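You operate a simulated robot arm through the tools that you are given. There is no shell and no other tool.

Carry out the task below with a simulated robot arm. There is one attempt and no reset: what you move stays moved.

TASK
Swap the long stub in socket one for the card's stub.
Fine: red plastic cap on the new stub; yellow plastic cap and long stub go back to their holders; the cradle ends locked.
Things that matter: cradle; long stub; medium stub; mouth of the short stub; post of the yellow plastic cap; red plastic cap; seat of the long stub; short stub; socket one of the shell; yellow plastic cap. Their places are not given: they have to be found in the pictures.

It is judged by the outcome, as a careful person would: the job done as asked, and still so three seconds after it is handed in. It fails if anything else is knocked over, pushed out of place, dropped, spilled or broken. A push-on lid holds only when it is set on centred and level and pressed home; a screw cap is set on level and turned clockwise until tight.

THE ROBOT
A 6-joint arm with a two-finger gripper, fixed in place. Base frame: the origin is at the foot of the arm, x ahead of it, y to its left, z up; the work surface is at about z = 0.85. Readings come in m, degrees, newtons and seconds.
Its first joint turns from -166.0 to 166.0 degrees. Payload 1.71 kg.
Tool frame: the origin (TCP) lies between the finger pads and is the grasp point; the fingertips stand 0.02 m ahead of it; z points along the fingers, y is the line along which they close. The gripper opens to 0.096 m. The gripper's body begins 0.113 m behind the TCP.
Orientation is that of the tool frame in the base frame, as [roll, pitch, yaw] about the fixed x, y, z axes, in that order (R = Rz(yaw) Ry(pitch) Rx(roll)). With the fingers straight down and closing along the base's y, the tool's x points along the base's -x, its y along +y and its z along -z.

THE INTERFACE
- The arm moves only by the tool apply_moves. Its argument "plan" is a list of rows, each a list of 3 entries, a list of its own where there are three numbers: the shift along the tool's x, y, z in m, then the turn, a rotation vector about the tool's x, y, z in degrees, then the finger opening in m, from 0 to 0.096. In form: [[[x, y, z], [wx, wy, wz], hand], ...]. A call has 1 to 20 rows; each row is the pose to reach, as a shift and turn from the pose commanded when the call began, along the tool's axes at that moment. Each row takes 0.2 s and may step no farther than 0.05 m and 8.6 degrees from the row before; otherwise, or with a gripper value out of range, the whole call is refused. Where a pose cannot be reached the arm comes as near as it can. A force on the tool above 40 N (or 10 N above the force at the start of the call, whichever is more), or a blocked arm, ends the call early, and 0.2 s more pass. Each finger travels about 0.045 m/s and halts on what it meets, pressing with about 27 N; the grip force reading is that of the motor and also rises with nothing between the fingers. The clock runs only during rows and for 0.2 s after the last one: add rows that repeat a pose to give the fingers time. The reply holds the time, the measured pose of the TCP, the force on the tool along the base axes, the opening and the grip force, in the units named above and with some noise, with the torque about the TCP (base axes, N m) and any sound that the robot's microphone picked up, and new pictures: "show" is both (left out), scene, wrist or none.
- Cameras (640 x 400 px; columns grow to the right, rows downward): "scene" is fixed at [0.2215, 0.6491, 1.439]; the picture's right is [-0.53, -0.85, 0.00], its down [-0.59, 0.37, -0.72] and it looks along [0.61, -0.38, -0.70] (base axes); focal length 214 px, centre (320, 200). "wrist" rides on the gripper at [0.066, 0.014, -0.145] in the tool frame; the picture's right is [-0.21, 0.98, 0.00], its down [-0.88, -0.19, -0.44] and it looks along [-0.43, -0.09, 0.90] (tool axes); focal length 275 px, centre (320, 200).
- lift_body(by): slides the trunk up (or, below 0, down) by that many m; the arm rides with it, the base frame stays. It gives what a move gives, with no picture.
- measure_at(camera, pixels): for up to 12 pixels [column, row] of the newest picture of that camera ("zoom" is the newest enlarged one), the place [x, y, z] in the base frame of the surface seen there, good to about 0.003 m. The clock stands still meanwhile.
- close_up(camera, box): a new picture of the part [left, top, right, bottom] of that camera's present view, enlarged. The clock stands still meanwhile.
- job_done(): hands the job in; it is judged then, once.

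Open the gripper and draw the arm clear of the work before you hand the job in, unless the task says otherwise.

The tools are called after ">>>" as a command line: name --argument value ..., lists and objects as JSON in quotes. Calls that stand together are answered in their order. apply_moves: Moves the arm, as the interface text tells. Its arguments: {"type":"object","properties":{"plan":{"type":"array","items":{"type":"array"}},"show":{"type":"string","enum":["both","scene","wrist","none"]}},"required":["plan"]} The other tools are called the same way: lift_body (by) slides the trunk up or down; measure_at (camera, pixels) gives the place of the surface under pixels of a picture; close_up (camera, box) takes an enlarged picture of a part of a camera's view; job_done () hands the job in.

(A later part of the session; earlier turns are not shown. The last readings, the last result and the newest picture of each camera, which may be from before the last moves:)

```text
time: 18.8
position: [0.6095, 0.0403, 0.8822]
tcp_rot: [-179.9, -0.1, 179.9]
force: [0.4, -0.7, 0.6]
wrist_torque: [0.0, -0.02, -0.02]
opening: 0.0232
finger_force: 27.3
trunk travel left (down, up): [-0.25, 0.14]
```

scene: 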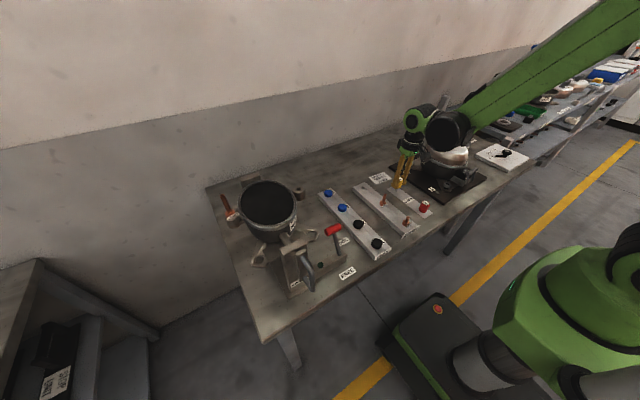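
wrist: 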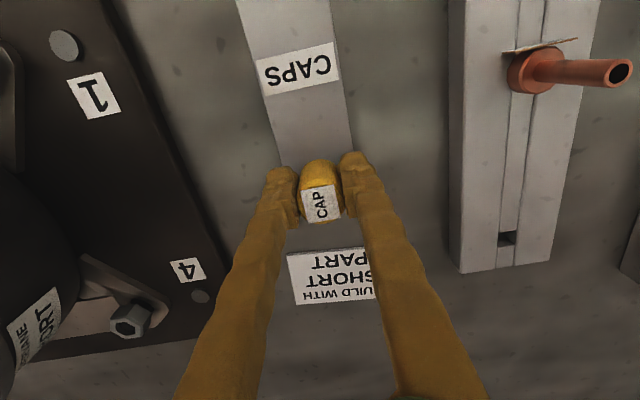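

No side force now, z=0.882. I press on in 1 mm steps until it bottoms.

>>> apply_moves --plan '[[[0, 0, 0.001], [0, 0, 0], 0.01], [[0, 0, 0.002], [0, 0, 0], 0.01], [[0, 0, 0.003], [0, 0, 0], 0.01], [[0, 0, 0.003], [0, 0, 0], 0.01]]' --show "none"

```text
time: 19.8
position: [0.6096, 0.0392, 0.8789]
tcp_rot: [-180.0, -0.2, 180.0]
force: [0.1, 0.3, 0.5]
wrist_torque: [0.05, 0.0, 0.02]
opening: 0.0233
finger_force: 26.5
trunk travel left (down, up): [-0.25, 0.14]
```

Still no resistance at z=0.879. I look closely before going any lower.

>>> close_up --camera "scene" --box '[390, 172, 438, 220]'

>>> close_up --camera "scene" --box '[394, 176, 410, 196]'

```text
8.33 times, centred on (414, 196) of scene
```

zoom: 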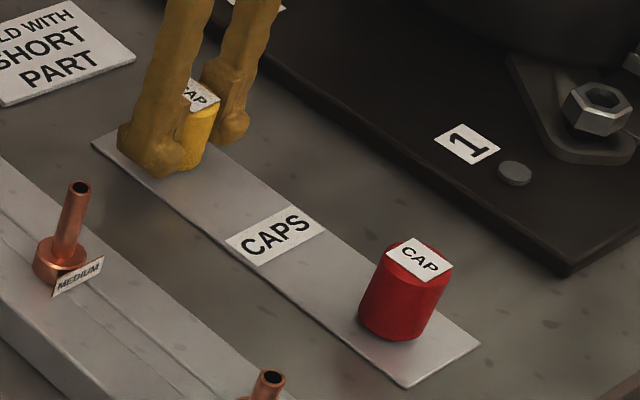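

```text
16.00 times, centred on (402, 186) of scene
```

zoom: 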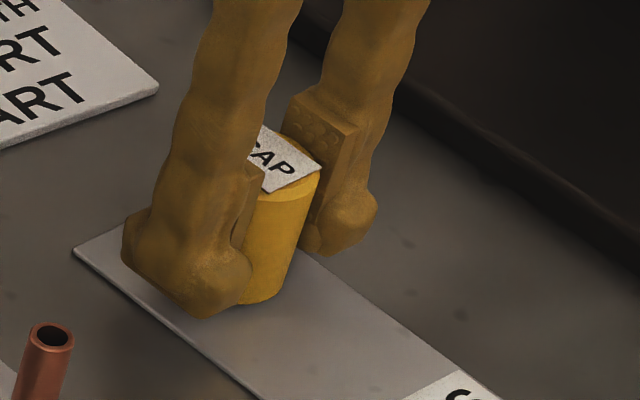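

The cap looks level on the post. I press down another millimetre or two in half-millimetre steps to feel the seat.

>>> apply_moves --plan '[[[0, 0, 0.0005], [0, 0, 0], 0.01], [[0, 0, 0.001], [0, 0, 0], 0.01], [[0, 0, 0.0015], [0, 0, 0], 0.01], [[0, 0, 0.0015], [0, 0, 0], 0.01]]' --show "none"

```text
time: 20.8
position: [0.6085, 0.0394, 0.8772]
tcp_rot: [179.9, 0.0, 180.0]
force: [6.1, 0.2, 23.9]
wrist_torque: [-0.04, -0.08, -0.04]
opening: 0.0234
finger_force: 26.5
trunk travel left (down, up): [-0.25, 0.14]
```

Now 24 N vertical: the cap is home on the post. I release the pads and rise.

>>> apply_moves --plan '[[[0, 0, -0.0005], [0, 0, 0], 0.03], [[0, 0, -0.0005], [0, 0, 0], 0.05], [[0, 0, -0.0005], [0, 0, 0], 0.05], [[0, 0, -0.0005], [0, 0, 0], 0.05], [[0, 0, -0.02], [0, 0, 0], 0.05], [[0, 0, -0.06], [0, 0, 0], 0.05], [[0, 0, -0.1], [0, 0, 0], 0.05], [[0, 0, -0.1], [0, 0, 0], 0.05]]' --show "both"

>>> close_up --camera "scene" --box '[388, 172, 444, 220]'

>>> close_up --camera "wrist" --box '[280, 100, 360, 200]'

```text
time: 22.6
position: [0.6095, 0.04, 0.9779]
tcp_rot: [179.8, -0.1, -180.0]
force: [0.8, -0.9, 0.5]
wrist_torque: [0.03, -0.01, 0.03]
opening: 0.0503
finger_force: 0.1
trunk travel left (down, up): [-0.25, 0.14]
```

scene: 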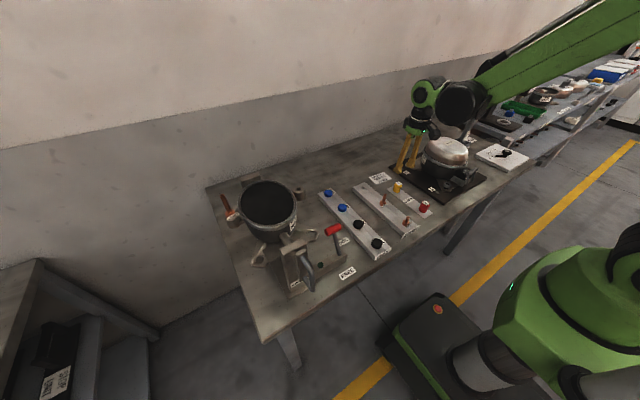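
wrist: 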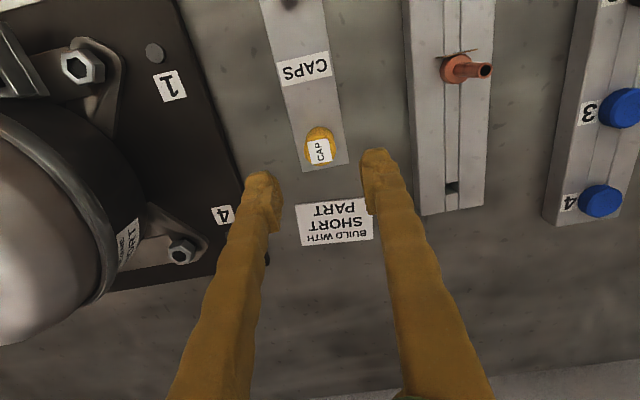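

```text
8.33 times, centred on (416, 196) of scene
```

zoom: 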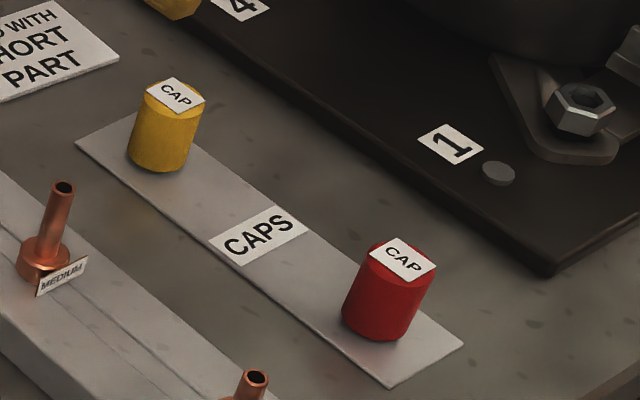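

```text
4.00 times, centred on (320, 150) of wrist
```

zoom: 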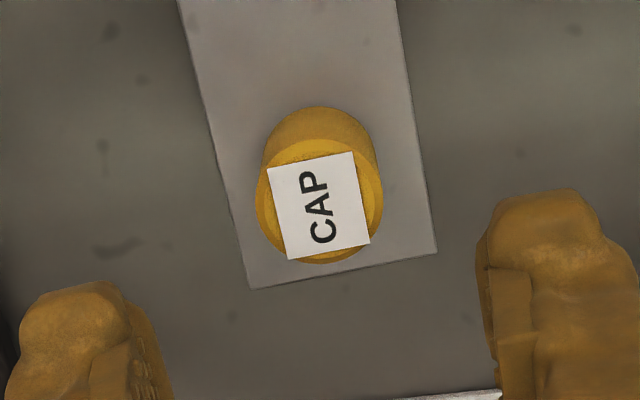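

The yellow cap stands upright on its post (zoom (165,130)). I fly back over the bare long stub, climbing first, to look at it from above.

>>> apply_moves --plan '[[[0, 0.0375, -0.0317], [0, 0, 0], 0.05], [[0, 0.075, -0.0634], [0, 0, 0], 0.05], [[0, 0.1125, -0.0951], [0, 0, 0], 0.05], [[0, 0.15, -0.1268], [0, 0, 0], 0.05], [[0, 0.1875, -0.1585], [0, 0, 0], 0.05], [[0, 0.225, -0.19], [0, 0, 0], 0.05], [[0, 0.2625, -0.222], [0, 0, 0], 0.05], [[-0.001, 0.306, -0.222], [0, 0, 0], 0.05], [[-0.002, 0.35, -0.222], [0, 0, 0], 0.05], [[-0.003, 0.393, -0.222], [0, 0, 0], 0.05], [[-0.004, 0.437, -0.222], [0, 0, 0], 0.05], [[-0.005, 0.48, -0.222], [0, 0, 0], 0.05], [[-0.0055, 0.523, -0.222], [0, 0, 0], 0.05], [[-0.0055, 0.567, -0.222], [0, 0, 0], 0.05], [[-0.0055, 0.609, -0.222], [0, 0, 0], 0.05], [[-0.0055, 0.609, -0.222], [0, 0, 0], 0.05], [[-0.0055, 0.609, -0.222], [0, 0, 0], 0.05], [[-0.0055, 0.609, -0.222], [0, 0, 0], 0.05]]' --show "wrist"

>>> close_up --camera "wrist" --box '[280, 110, 360, 210]'

```text
time: 26.4
position: [0.6151, 0.6482, 1.2003]
tcp_rot: [179.7, -0.2, 180.0]
force: [0.2, -0.1, 0.6]
wrist_torque: [0.0, 0.01, 0.01]
opening: 0.0499
finger_force: 0.0
trunk travel left (down, up): [-0.25, 0.14]
```

wrist: 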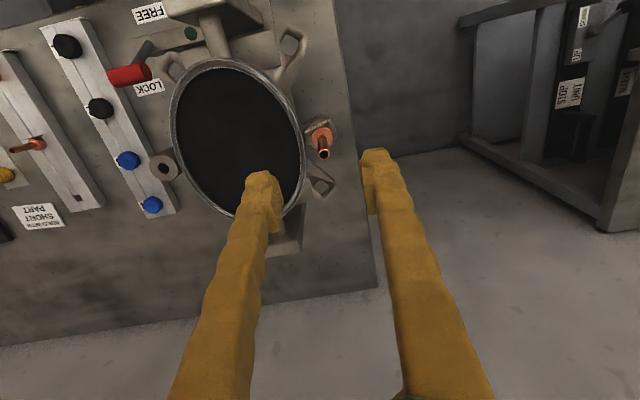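

```text
4.00 times, centred on (320, 160) of wrist
```

zoom: 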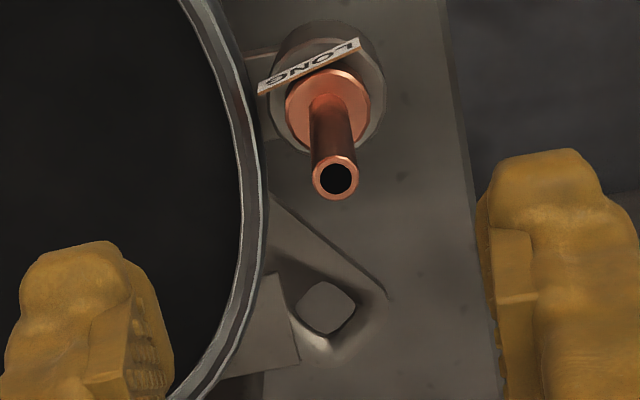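

The stub's mouth is at wrist (324,154.5), giving a centre near (0.613, 0.650). I shift 2 mm and descend with fingers at 0.04 so tips end ~4 mm above the flange.

>>> apply_moves --plan '[[[0.002, 0.002, 0.02], [0, 0, 0], 0.04], [[0.002, 0.002, 0.05], [0, 0, 0], 0.04], [[0.002, 0.002, 0.08], [0, 0, 0], 0.04], [[0.002, 0.002, 0.095], [0, 0, 0], 0.04], [[0.002, 0.002, 0.102], [0, 0, 0], 0.04], [[0.002, 0.002, 0.102], [0, 0, 0], 0.04], [[0.002, 0.002, 0.102], [0, 0, 0], 0.04]]' --show "wrist"

>>> close_up --camera "wrist" --box '[270, 130, 370, 230]'

>>> close_up --camera "scene" --box '[212, 185, 252, 225]'

```text
time: 28.0
position: [0.6135, 0.6493, 1.0981]
tcp_rot: [179.9, -0.2, 180.0]
force: [0.2, 0.3, 0.1]
wrist_torque: [-0.03, 0.02, 0.04]
opening: 0.0402
finger_force: 0.0
trunk travel left (down, up): [-0.25, 0.14]
```

wrist: 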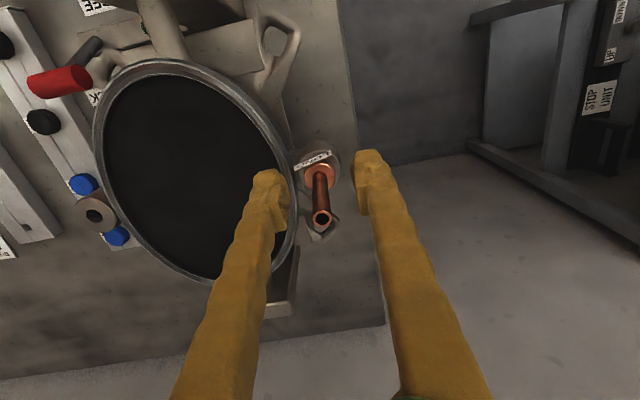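

```text
4.00 times, centred on (320, 180) of wrist
```

zoom: 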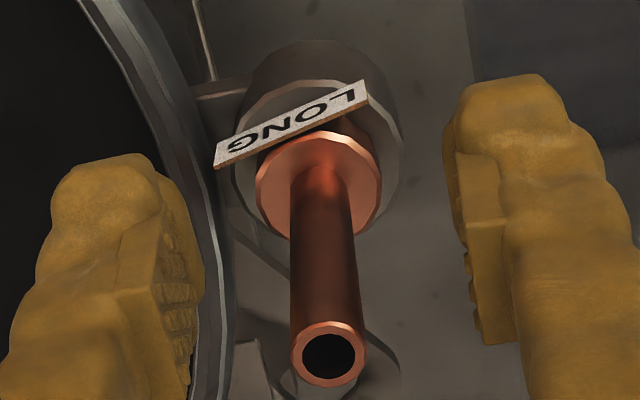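

```text
10.00 times, centred on (232, 205) of scene
```

zoom: 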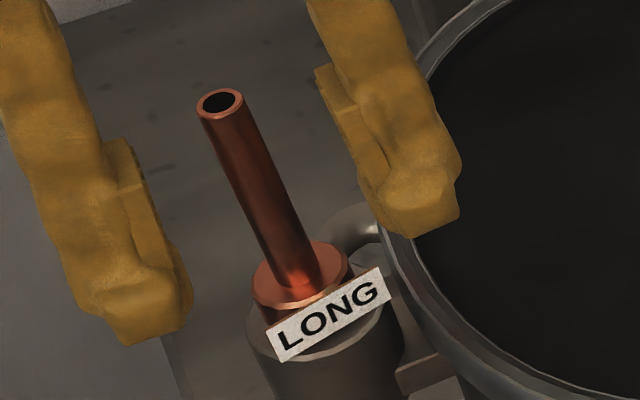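

The tube stands between the pads (zoom (328,250)). I close on it.

>>> apply_moves --plan '[[[0, -0.0005, 0], [0, 0, 0], 0.025], [[0, -0.0005, 0], [0, 0, 0], 0.01], [[0, -0.0005, 0], [0, 0, 0], 0.0], [[0, -0.0005, 0], [0, 0, 0], 0.0], [[0, -0.0005, 0], [0, 0, 0], 0.0]]' --show "none"

>>> close_up --camera "wrist" --box '[270, 130, 370, 230]'

```text
time: 29.2
position: [0.6123, 0.6499, 1.0983]
tcp_rot: [179.9, -0.1, -180.0]
force: [-0.4, -2.2, 0.0]
wrist_torque: [0.0, 0.03, -0.03]
opening: 0.0078
finger_force: 26.7
trunk travel left (down, up): [-0.25, 0.14]
```

```text
4.00 times, centred on (320, 180) of wrist
```

zoom: 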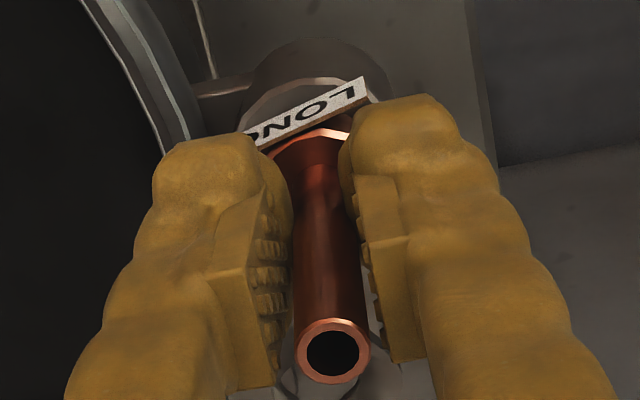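

Gripped at 7.8 mm. I pull straight up in small steps, watching the forces.

>>> apply_moves --plan '[[[0, 0, -0.002], [0, 0, 0], 0.0], [[0, 0, -0.005], [0, 0, 0], 0.0], [[0, 0, -0.009], [0, 0, 0], 0.0], [[0, 0, -0.013], [0, 0, 0], 0.0], [[0, 0, -0.013], [0, 0, 0], 0.0]]' --show "none"

>>> close_up --camera "scene" --box '[212, 185, 252, 225]'

```text
time: 30.4
position: [0.6135, 0.6493, 1.1121]
tcp_rot: [179.9, -0.1, 180.0]
force: [0.8, -0.8, -0.9]
wrist_torque: [-0.01, -0.02, -0.01]
opening: 0.0077
finger_force: 27.0
trunk travel left (down, up): [-0.25, 0.14]
```

```text
10.00 times, centred on (232, 205) of scene
```

zoom: 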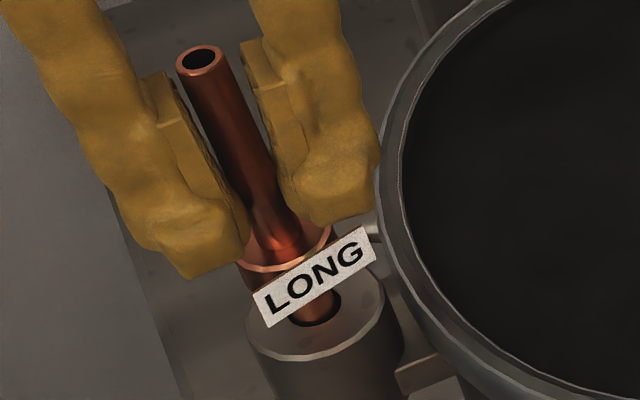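

The stub is rising and its round spigot shows below the tag at zoom (315,305). I continue up until it is clear.

>>> apply_moves --plan '[[[0, 0, -0.006], [0, 0, 0], 0.0], [[0, 0, -0.012], [0, 0, 0], 0.0], [[0, 0, -0.02], [0, 0, 0], 0.0], [[0, 0, -0.04], [0, 0, 0], 0.0], [[0, 0, -0.07], [0, 0, 0], 0.0], [[0, 0, -0.07], [0, 0, 0], 0.0], [[0, 0, -0.07], [0, 0, 0], 0.0]]' --show "both"

>>> close_up --camera "scene" --box '[196, 150, 252, 230]'

>>> close_up --camera "wrist" --box '[270, 110, 370, 210]'

```text
time: 32.0
position: [0.6124, 0.649, 1.182]
tcp_rot: [179.9, -0.1, 179.9]
force: [-0.6, 0.7, 0.1]
wrist_torque: [-0.02, 0.02, 0.02]
opening: 0.0078
finger_force: 27.1
trunk travel left (down, up): [-0.25, 0.14]
```

scene: 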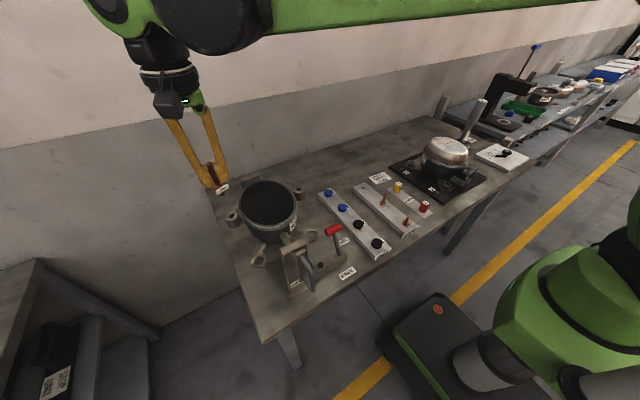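
wrist: 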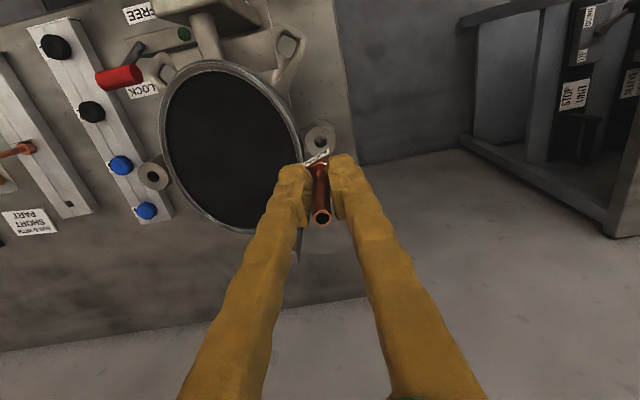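

```text
5.00 times, centred on (224, 190) of scene
```

zoom: 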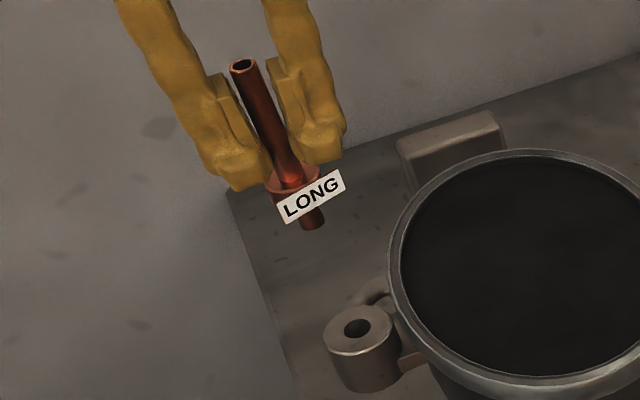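

```text
4.00 times, centred on (320, 160) of wrist
```

zoom: 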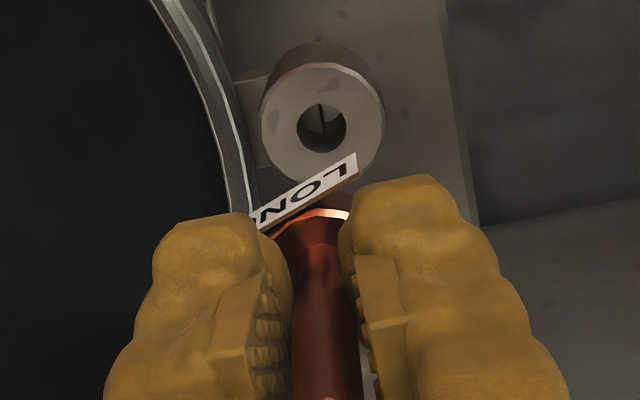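

The long stub is out and the empty socket one shows at wrist zoom (322,128). I measure the boss face and hole for later.

>>> measure_at --camera "zoom" --pixels '[[278, 120], [366, 120], [322, 82], [322, 166], [322, 128], [290, 95], [355, 95], [335, 150]]'

>>> measure_at --camera "scene" --pixels '[[225, 183], [224, 189], [229, 184], [223, 166], [225, 193], [226, 195]]'

```text
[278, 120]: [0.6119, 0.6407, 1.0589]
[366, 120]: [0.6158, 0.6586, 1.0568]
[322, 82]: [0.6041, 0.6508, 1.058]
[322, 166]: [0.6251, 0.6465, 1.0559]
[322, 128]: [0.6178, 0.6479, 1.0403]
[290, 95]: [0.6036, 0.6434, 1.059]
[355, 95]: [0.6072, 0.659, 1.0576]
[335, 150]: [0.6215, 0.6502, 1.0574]
```

```text
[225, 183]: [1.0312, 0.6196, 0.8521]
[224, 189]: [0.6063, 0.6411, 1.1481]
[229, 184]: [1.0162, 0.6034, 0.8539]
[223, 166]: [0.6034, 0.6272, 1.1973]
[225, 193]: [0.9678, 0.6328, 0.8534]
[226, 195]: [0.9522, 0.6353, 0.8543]
```

Boss face is z≈1.0575, hole centre about (0.6126, 0.649). I carry the long stub over to the rack's empty seat near (0.681, 0.158), staying high past the shell.

>>> apply_moves --plan '[[[-0.006, -0.045, 0], [0, 0, 0], 0.0], [[-0.012, -0.09, 0], [0, 0, 0], 0.0], [[-0.018, -0.135, 0], [0, 0, 0], 0.0], [[-0.024, -0.18, 0], [0, 0, 0], 0.0], [[-0.03, -0.225, 0], [0, 0, 0], 0.0], [[-0.0348, -0.25825, 0.024], [0, 0, 0], 0.0], [[-0.0396, -0.2915, 0.048], [0, 0, 0], 0.0], [[-0.0444, -0.32475, 0.072], [0, 0, 0], 0.0], [[-0.0492, -0.358, 0.096], [0, 0, 0], 0.0], [[-0.054, -0.39125, 0.12], [0, 0, 0], 0.0], [[-0.0588, -0.4245, 0.144], [0, 0, 0], 0.0], [[-0.0636, -0.45775, 0.168], [0, 0, 0], 0.0], [[-0.0684, -0.491, 0.192], [0, 0, 0], 0.0], [[-0.0684, -0.491, 0.192], [0, 0, 0], 0.0], [[-0.0684, -0.491, 0.192], [0, 0, 0], 0.0], [[-0.0684, -0.491, 0.192], [0, 0, 0], 0.0]]' --show "both"

>>> close_up --camera "wrist" --box '[270, 110, 370, 210]'

>>> close_up --camera "scene" --box '[344, 140, 404, 210]'

```text
time: 35.4
position: [0.6809, 0.1588, 0.9861]
tcp_rot: [-179.9, -0.2, 179.9]
force: [-0.7, 0.0, -0.5]
wrist_torque: [0.0, 0.02, 0.0]
opening: 0.0075
finger_force: 27.1
trunk travel left (down, up): [-0.25, 0.14]
```

scene: 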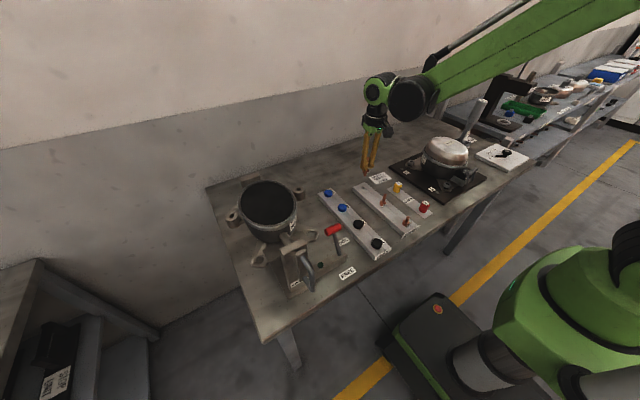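
wrist: 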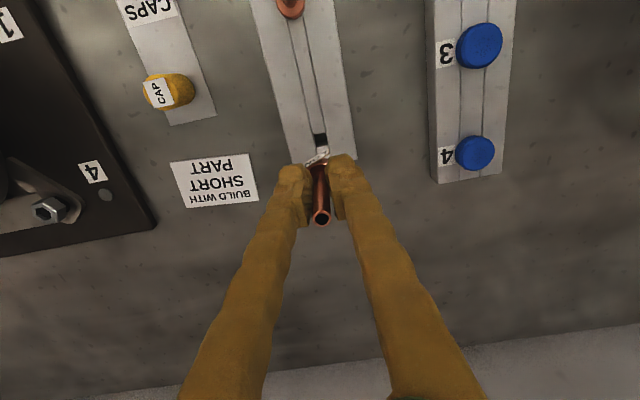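

```text
4.00 times, centred on (320, 160) of wrist
```

zoom: 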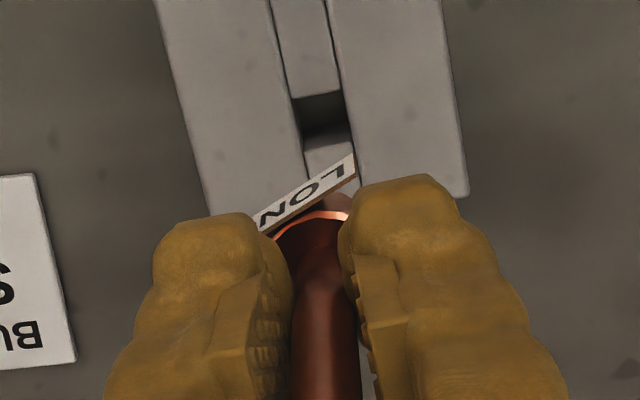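

```text
5.71 times, centred on (374, 175) of scene
```

zoom: 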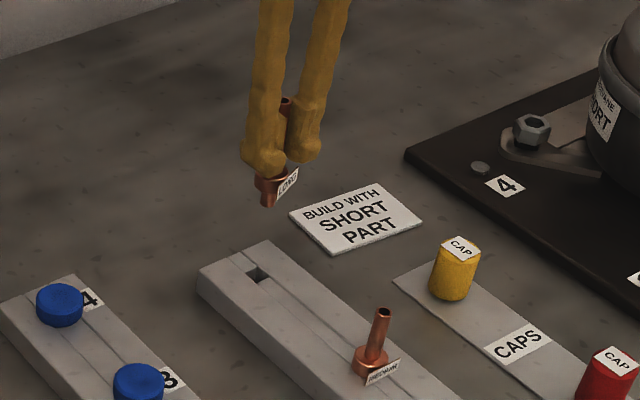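

The hole is at wrist (322,138) just above the held stub's tag. I zoom tighter to find its corners.

>>> close_up --camera "wrist" --box '[300, 120, 340, 160]'

>>> measure_at --camera "zoom" --pixels '[[320, 100], [320, 200], [320, 260], [200, 200], [460, 200], [330, 310], [300, 150], [330, 230]]'

```text
10.00 times, centred on (320, 140) of wrist
```

zoom: 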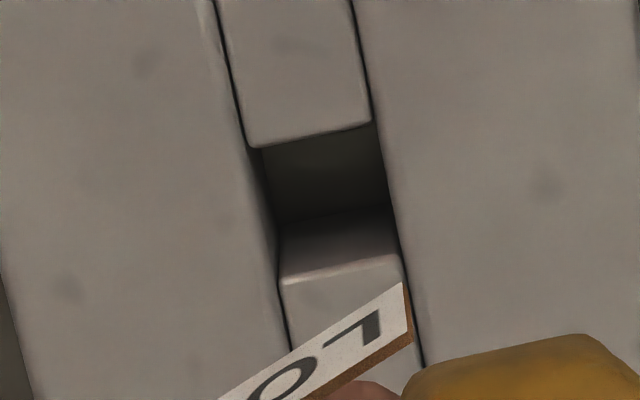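

```text
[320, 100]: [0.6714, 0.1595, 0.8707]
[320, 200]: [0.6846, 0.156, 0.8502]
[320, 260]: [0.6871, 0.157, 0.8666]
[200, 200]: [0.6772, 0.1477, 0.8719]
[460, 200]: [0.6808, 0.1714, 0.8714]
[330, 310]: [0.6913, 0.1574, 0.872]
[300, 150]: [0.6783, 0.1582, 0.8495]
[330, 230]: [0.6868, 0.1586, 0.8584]
```

To settle where the spigot is relative to the hole, I take a tighter scene view of the held stub and the hole together.

>>> close_up --camera "scene" --box '[352, 158, 380, 194]'

>>> measure_at --camera "zoom" --pixels '[[320, 200], [290, 120], [270, 150], [300, 300], [250, 330]]'

```text
11.11 times, centred on (366, 176) of scene
```

zoom: 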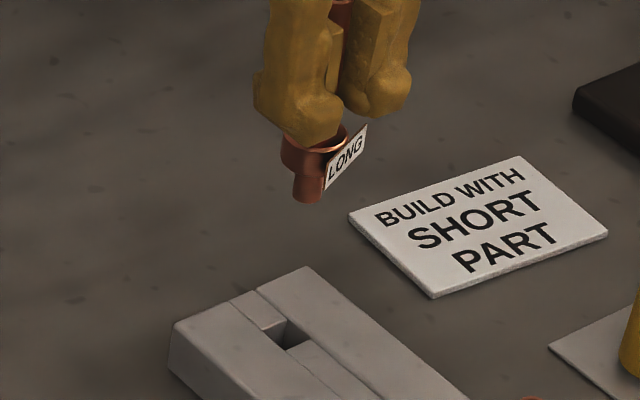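

```text
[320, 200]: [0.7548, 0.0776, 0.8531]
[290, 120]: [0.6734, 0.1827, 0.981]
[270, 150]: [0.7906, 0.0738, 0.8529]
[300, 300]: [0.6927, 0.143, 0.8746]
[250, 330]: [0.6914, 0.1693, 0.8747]
```

Hole best estimate is (0.680, 0.159); combining the views the hand should stand at about (0.678, 0.1597). I shift there and lower until the spigot is a few mm above the rack, then check in the scene view.

>>> apply_moves --plan '[[[0.0029, 0.0009, 0.015], [0, 0, 0], 0.0], [[0.0029, 0.0009, 0.035], [0, 0, 0], 0.0], [[0.0029, 0.0009, 0.053], [0, 0, 0], 0.0], [[0.0029, 0.0009, 0.053], [0, 0, 0], 0.0], [[0.0029, 0.0009, 0.053], [0, 0, 0], 0.0]]' --show "wrist"

>>> close_up --camera "scene" --box '[356, 176, 376, 196]'

>>> close_up --camera "wrist" --box '[290, 130, 350, 180]'

```text
time: 36.6
position: [0.6774, 0.1599, 0.9359]
tcp_rot: [179.8, -0.1, -180.0]
force: [-0.5, 0.3, 0.2]
wrist_torque: [-0.02, 0.01, 0.03]
opening: 0.008
finger_force: 26.7
trunk travel left (down, up): [-0.25, 0.14]
```

wrist: 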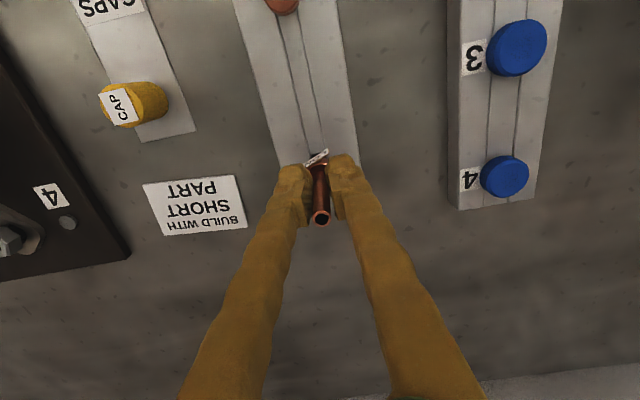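

```text
16.00 times, centred on (366, 186) of scene
```

zoom: 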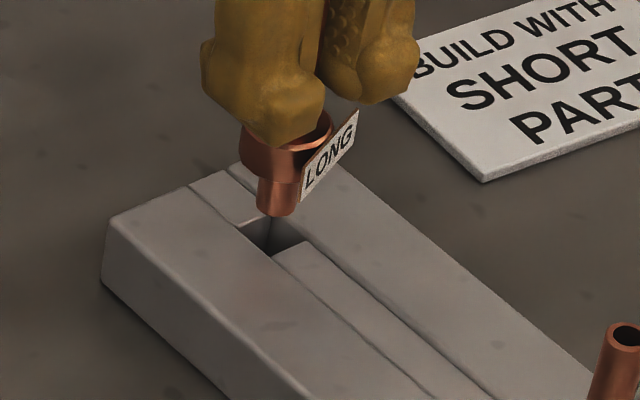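

```text
8.00 times, centred on (320, 155) of wrist
```

zoom: 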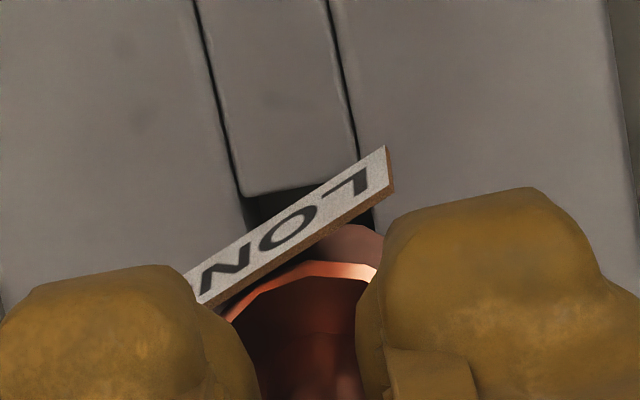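

Spigot (277,205) stands just above the hole (centre ≈(273,234)). I lower in 2 mm steps to feel whether it enters or touches the rack top.

>>> apply_moves --plan '[[[0, 0, 0.002], [0, 0, 0], 0.0], [[0, 0, 0.004], [0, 0, 0], 0.0], [[0, 0, 0.006], [0, 0, 0], 0.0], [[0, 0, 0.008], [0, 0, 0], 0.0], [[0, 0, 0.008], [0, 0, 0], 0.0]]' --show "none"

>>> close_up --camera "scene" --box '[356, 176, 376, 196]'

```text
time: 37.8
position: [0.6769, 0.1604, 0.9276]
tcp_rot: [179.9, -0.1, -180.0]
force: [-0.5, -0.6, -0.7]
wrist_torque: [0.02, 0.02, 0.0]
opening: 0.0076
finger_force: 27.0
trunk travel left (down, up): [-0.25, 0.14]
```

```text
16.00 times, centred on (366, 186) of scene
```

zoom: 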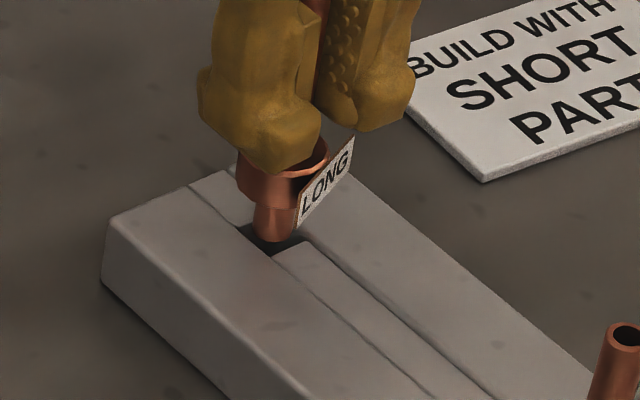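

No contact yet at z=0.9276; the spigot end is right over the hole. I keep lowering in 1.5 mm steps.

>>> apply_moves --plan '[[[0, 0, 0.0015], [0, 0, 0], 0.0], [[0, 0, 0.003], [0, 0, 0], 0.0], [[0, 0, 0.0045], [0, 0, 0], 0.0], [[0, 0, 0.0045], [0, 0, 0], 0.0]]' --show "none"

>>> close_up --camera "scene" --box '[356, 176, 376, 196]'

```text
time: 38.8
position: [0.6788, 0.1596, 0.924]
tcp_rot: [179.9, -0.2, -180.0]
force: [0.1, 0.2, -0.7]
wrist_torque: [-0.02, 0.01, -0.02]
opening: 0.0078
finger_force: 26.6
trunk travel left (down, up): [-0.25, 0.14]
```

```text
16.00 times, centred on (366, 186) of scene
```

zoom: 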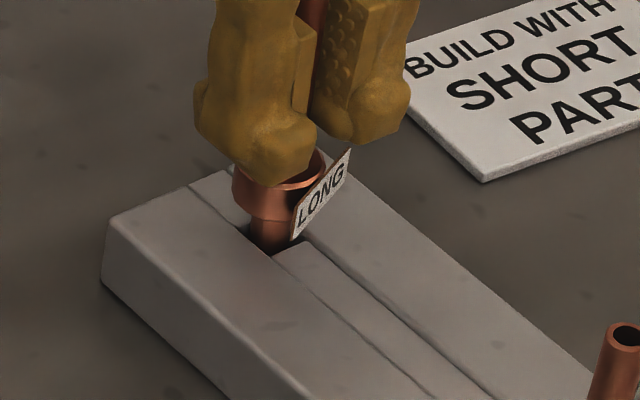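

The spigot is now entering the hole (its foot is cut off by the hole's edge at (265,250)) with no force. I lower it on to the flange.

>>> apply_moves --plan '[[[0, 0, 0.0015], [0, 0, 0], 0.0], [[0, 0, 0.003], [0, 0, 0], 0.0], [[0, 0, 0.0045], [0, 0, 0], 0.0], [[0, 0, 0.006], [0, 0, 0], 0.0], [[0, 0, 0.0075], [0, 0, 0], 0.0], [[0, 0, 0.0075], [0, 0, 0], 0.0]]' --show "none"

>>> close_up --camera "scene" --box '[356, 176, 376, 196]'

```text
time: 40.2
position: [0.6771, 0.1606, 0.916]
tcp_rot: [179.8, -0.1, -180.0]
force: [0.3, 0.0, -0.2]
wrist_torque: [0.04, -0.04, 0.02]
opening: 0.0076
finger_force: 27.3
trunk travel left (down, up): [-0.25, 0.14]
```

```text
16.00 times, centred on (366, 186) of scene
```

zoom: 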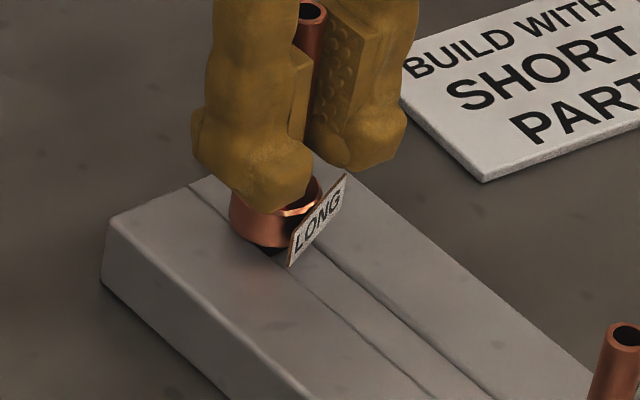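

Almost down, no force. I lower the last couple of millimetres until I feel the flange touch.

>>> apply_moves --plan '[[[0, 0, 0.001], [0, 0, 0], 0.0], [[0, 0, 0.002], [0, 0, 0], 0.0], [[0, 0, 0.002], [0, 0, 0], 0.0]]' --show "none"

```text
time: 41.0
position: [0.6766, 0.1595, 0.9136]
tcp_rot: [180.0, -0.2, 180.0]
force: [0.5, -0.3, -0.4]
wrist_torque: [0.0, 0.0, 0.0]
opening: 0.0081
finger_force: 26.9
trunk travel left (down, up): [-0.25, 0.14]
```

>>> apply_moves --plan '[[[0, 0, 0.001], [0, 0, 0], 0.0], [[0, 0, 0.002], [0, 0, 0], 0.0], [[0, 0, 0.002], [0, 0, 0], 0.0]]' --show "none"

>>> close_up --camera "scene" --box '[356, 176, 376, 196]'

```text
time: 41.8
position: [0.6778, 0.1596, 0.9137]
tcp_rot: [180.0, 0.0, 179.9]
force: [4.2, 1.6, 19.1]
wrist_torque: [0.0, -0.34, 0.0]
opening: 0.0078
finger_force: 26.7
trunk travel left (down, up): [-0.25, 0.14]
```

```text
16.00 times, centred on (366, 186) of scene
```

zoom: 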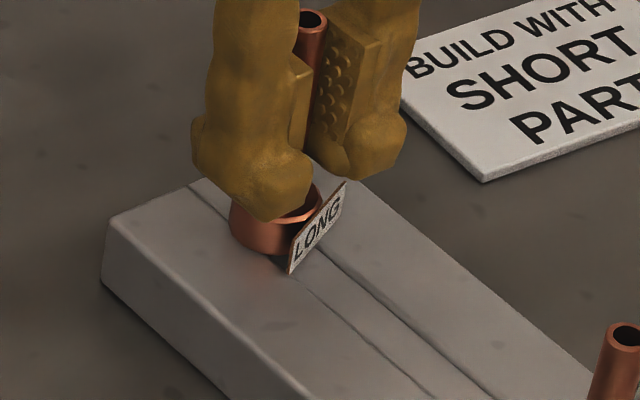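

The flange bears on the rack (19 N at z=0.9137). I relax, open the fingers and rise.

>>> apply_moves --plan '[[[0, 0, -0.0015], [0, 0, 0], 0.0], [[0, 0, -0.0015], [0, 0, 0], 0.02], [[0, 0, -0.0015], [0, 0, 0], 0.04], [[0, 0, -0.0015], [0, 0, 0], 0.04], [[0, 0, -0.02], [0, 0, 0], 0.04], [[0, 0, -0.06], [0, 0, 0], 0.04], [[0, 0, -0.1], [0, 0, 0], 0.04], [[0, 0, -0.1], [0, 0, 0], 0.04]]' --show "both"

>>> close_up --camera "scene" --box '[350, 164, 430, 234]'

>>> close_up --camera "wrist" --box '[270, 100, 370, 200]'

```text
time: 43.6
position: [0.6753, 0.1601, 1.0132]
tcp_rot: [179.9, -0.1, -180.0]
force: [-0.4, 0.2, -0.1]
wrist_torque: [0.02, -0.05, -0.04]
opening: 0.04
finger_force: 0.1
trunk travel left (down, up): [-0.25, 0.14]
```

scene: 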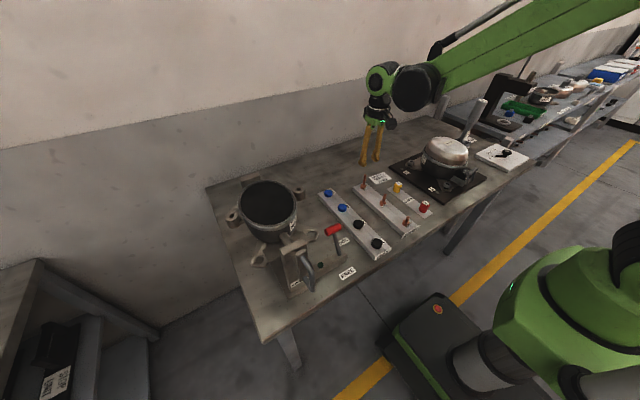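
wrist: 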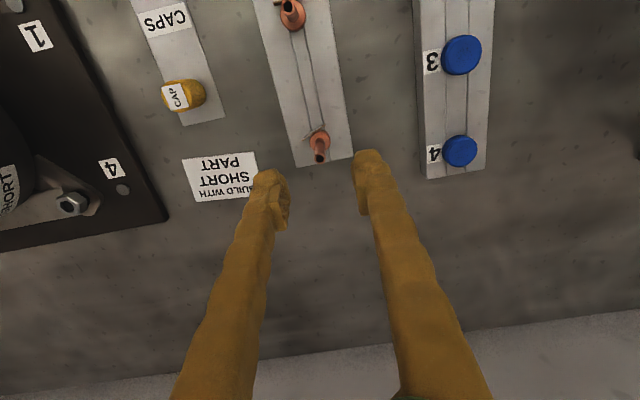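

```text
5.71 times, centred on (390, 199) of scene
```

zoom: 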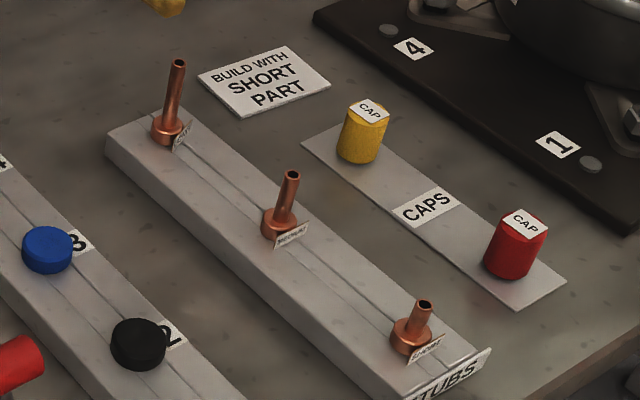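

```text
4.00 times, centred on (320, 150) of wrist
```

zoom: 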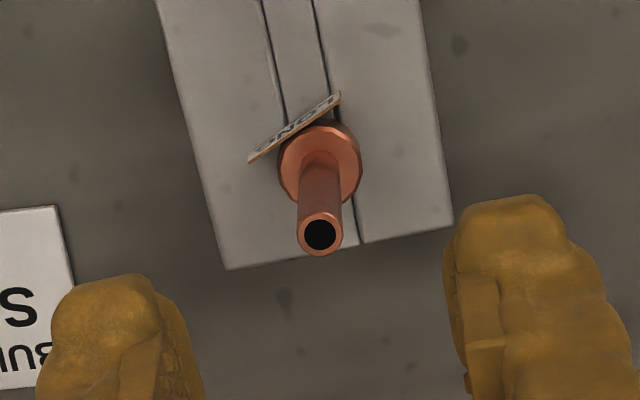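

The long stub stands in its seat, both others undisturbed (zoom (170,110)). I slide over the short stub at about (0.460, 0.162), keeping height.

>>> apply_moves --plan '[[[0.043, 0, 0], [0, 0, 0], 0.04], [[0.086, 0.0005, 0], [0, 0, 0], 0.04], [[0.129, 0.001, 0], [0, 0, 0], 0.04], [[0.172, 0.0015, 0], [0, 0, 0], 0.04], [[0.216, 0.002, 0], [0, 0, 0], 0.04], [[0.216, 0.002, 0], [0, 0, 0], 0.04], [[0.216, 0.002, 0], [0, 0, 0], 0.04], [[0.216, 0.002, 0], [0, 0, 0], 0.04]]' --show "wrist"

>>> close_up --camera "wrist" --box '[270, 100, 370, 200]'

```text
time: 45.4
position: [0.4613, 0.1644, 1.012]
tcp_rot: [179.9, -0.2, 180.0]
force: [-0.7, -0.4, 0.5]
wrist_torque: [-0.01, -0.03, -0.03]
opening: 0.0401
finger_force: 0.1
trunk travel left (down, up): [-0.25, 0.14]
```

wrist: 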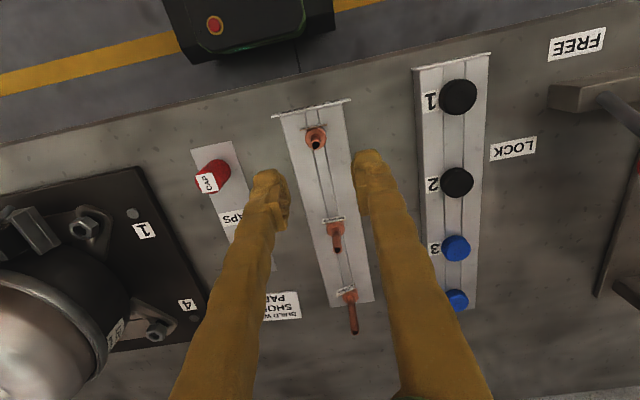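

```text
4.00 times, centred on (320, 150) of wrist
```

zoom: 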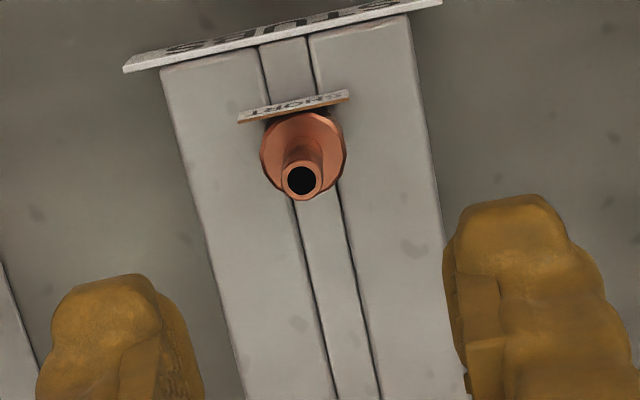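

The short stub's mouth is at wrist (315.5,145.3), i.e. about 3 mm / -3.6 mm in tool x/y. I shift and descend with fingers at 0.03 to just above its flange.

>>> apply_moves --plan '[[[0.003, -0.0036, 0.02], [0, 0, 0], 0.03], [[0.003, -0.0036, 0.05], [0, 0, 0], 0.03], [[0.003, -0.0036, 0.08], [0, 0, 0], 0.03], [[0.003, -0.0036, 0.093], [0, 0, 0], 0.03], [[0.003, -0.0036, 0.0985], [0, 0, 0], 0.03], [[0.003, -0.0036, 0.0985], [0, 0, 0], 0.03], [[0.003, -0.0036, 0.0985], [0, 0, 0], 0.03]]' --show "wrist"

>>> close_up --camera "wrist" --box '[270, 130, 370, 230]'

>>> close_up --camera "scene" --box '[394, 205, 424, 235]'

```text
time: 47.0
position: [0.4585, 0.1579, 0.9126]
tcp_rot: [179.9, -0.1, -180.0]
force: [-0.7, 0.3, 0.2]
wrist_torque: [0.04, 0.02, 0.01]
opening: 0.03
finger_force: 0.1
trunk travel left (down, up): [-0.25, 0.14]
```

wrist: 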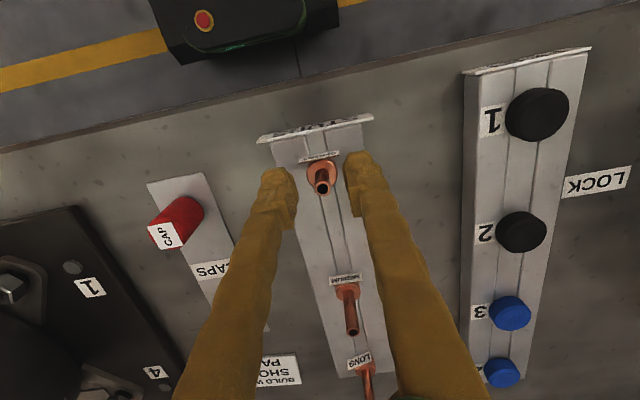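

```text
4.00 times, centred on (320, 180) of wrist
```

zoom: 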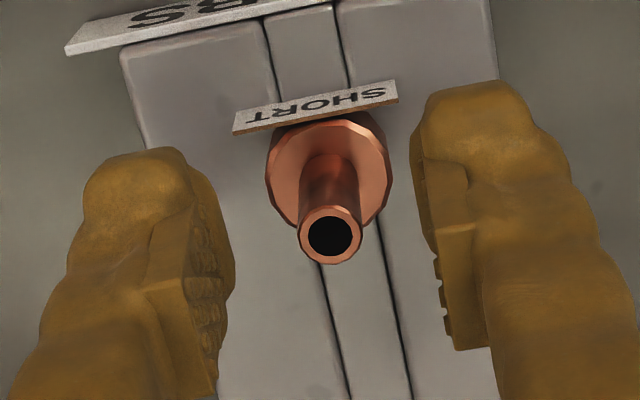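

```text
13.33 times, centred on (409, 220) of scene
```

zoom: 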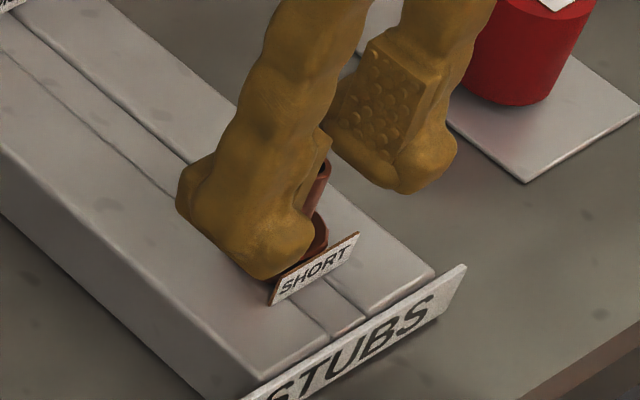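

The short stub's tube is centred between the pads (zoom (330,235)). I close on it.

>>> apply_moves --plan '[[[0, 0, 0], [0, 0, 0], 0.015], [[0, 0, 0], [0, 0, 0], 0.0], [[0, 0, 0], [0, 0, 0], 0.0], [[0, 0, 0], [0, 0, 0], 0.0], [[0, 0, 0], [0, 0, 0], 0.0]]' --show "none"

>>> close_up --camera "wrist" --box '[270, 130, 370, 230]'

```text
time: 48.2
position: [0.4588, 0.1585, 0.9135]
tcp_rot: [179.9, -0.2, -179.9]
force: [-0.1, 0.0, 0.0]
wrist_torque: [0.01, 0.02, -0.05]
opening: 0.0076
finger_force: 27.6
trunk travel left (down, up): [-0.25, 0.14]
```

```text
4.00 times, centred on (320, 180) of wrist
```

zoom: 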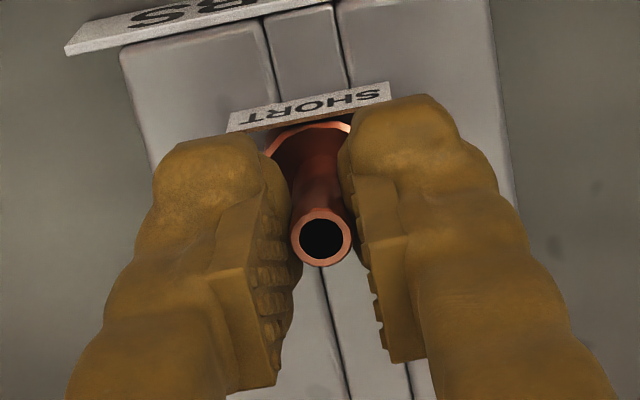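

Gripped at 7.6 mm, no side force. I lift the short stub straight out.

>>> apply_moves --plan '[[[0, 0, -0.003], [0, 0, 0], 0.0], [[0, 0, -0.008], [0, 0, 0], 0.0], [[0, 0, -0.014], [0, 0, 0], 0.0], [[0, 0, -0.022], [0, 0, 0], 0.0], [[0, 0, -0.05], [0, 0, 0], 0.0], [[0, 0, -0.09], [0, 0, 0], 0.0], [[0, 0, -0.09], [0, 0, 0], 0.0]]' --show "both"

>>> close_up --camera "scene" --box '[384, 175, 434, 235]'

>>> close_up --camera "wrist" --box '[270, 110, 370, 210]'

```text
time: 49.8
position: [0.458, 0.1568, 1.0053]
tcp_rot: [179.8, 0.0, -179.9]
force: [0.0, 0.4, -0.1]
wrist_torque: [0.04, -0.04, 0.02]
opening: 0.0078
finger_force: 27.3
trunk travel left (down, up): [-0.25, 0.14]
```

scene: 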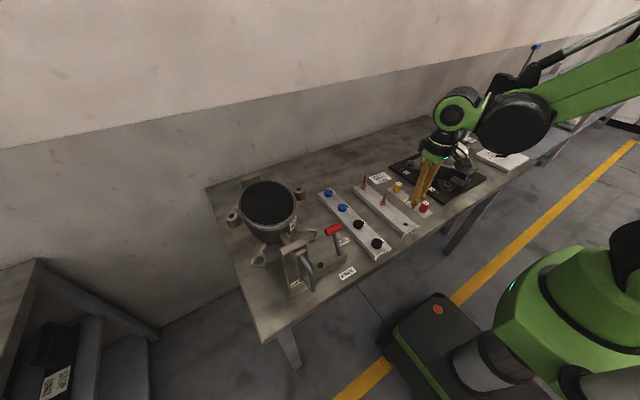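
wrist: 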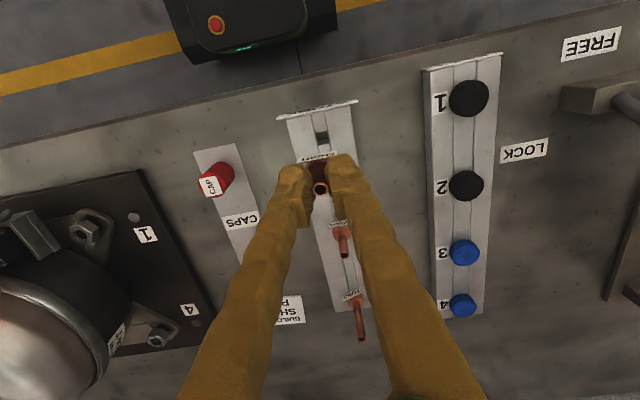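

```text
6.67 times, centred on (409, 205) of scene
```

zoom: 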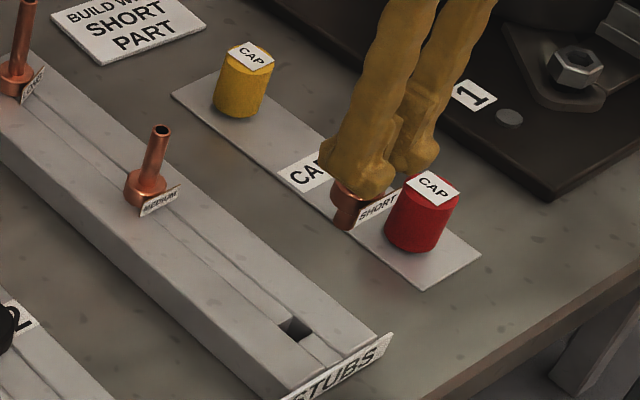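

```text
4.00 times, centred on (320, 160) of wrist
```

zoom: 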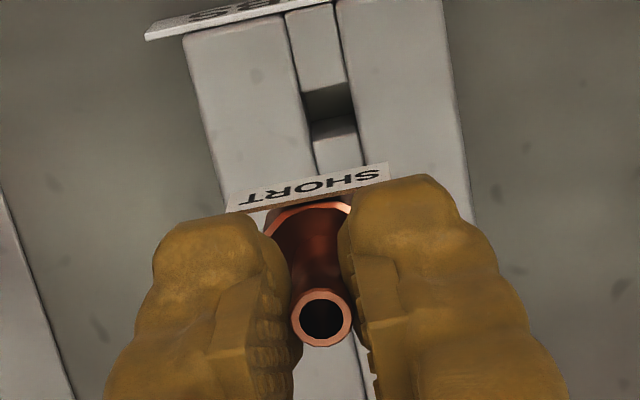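

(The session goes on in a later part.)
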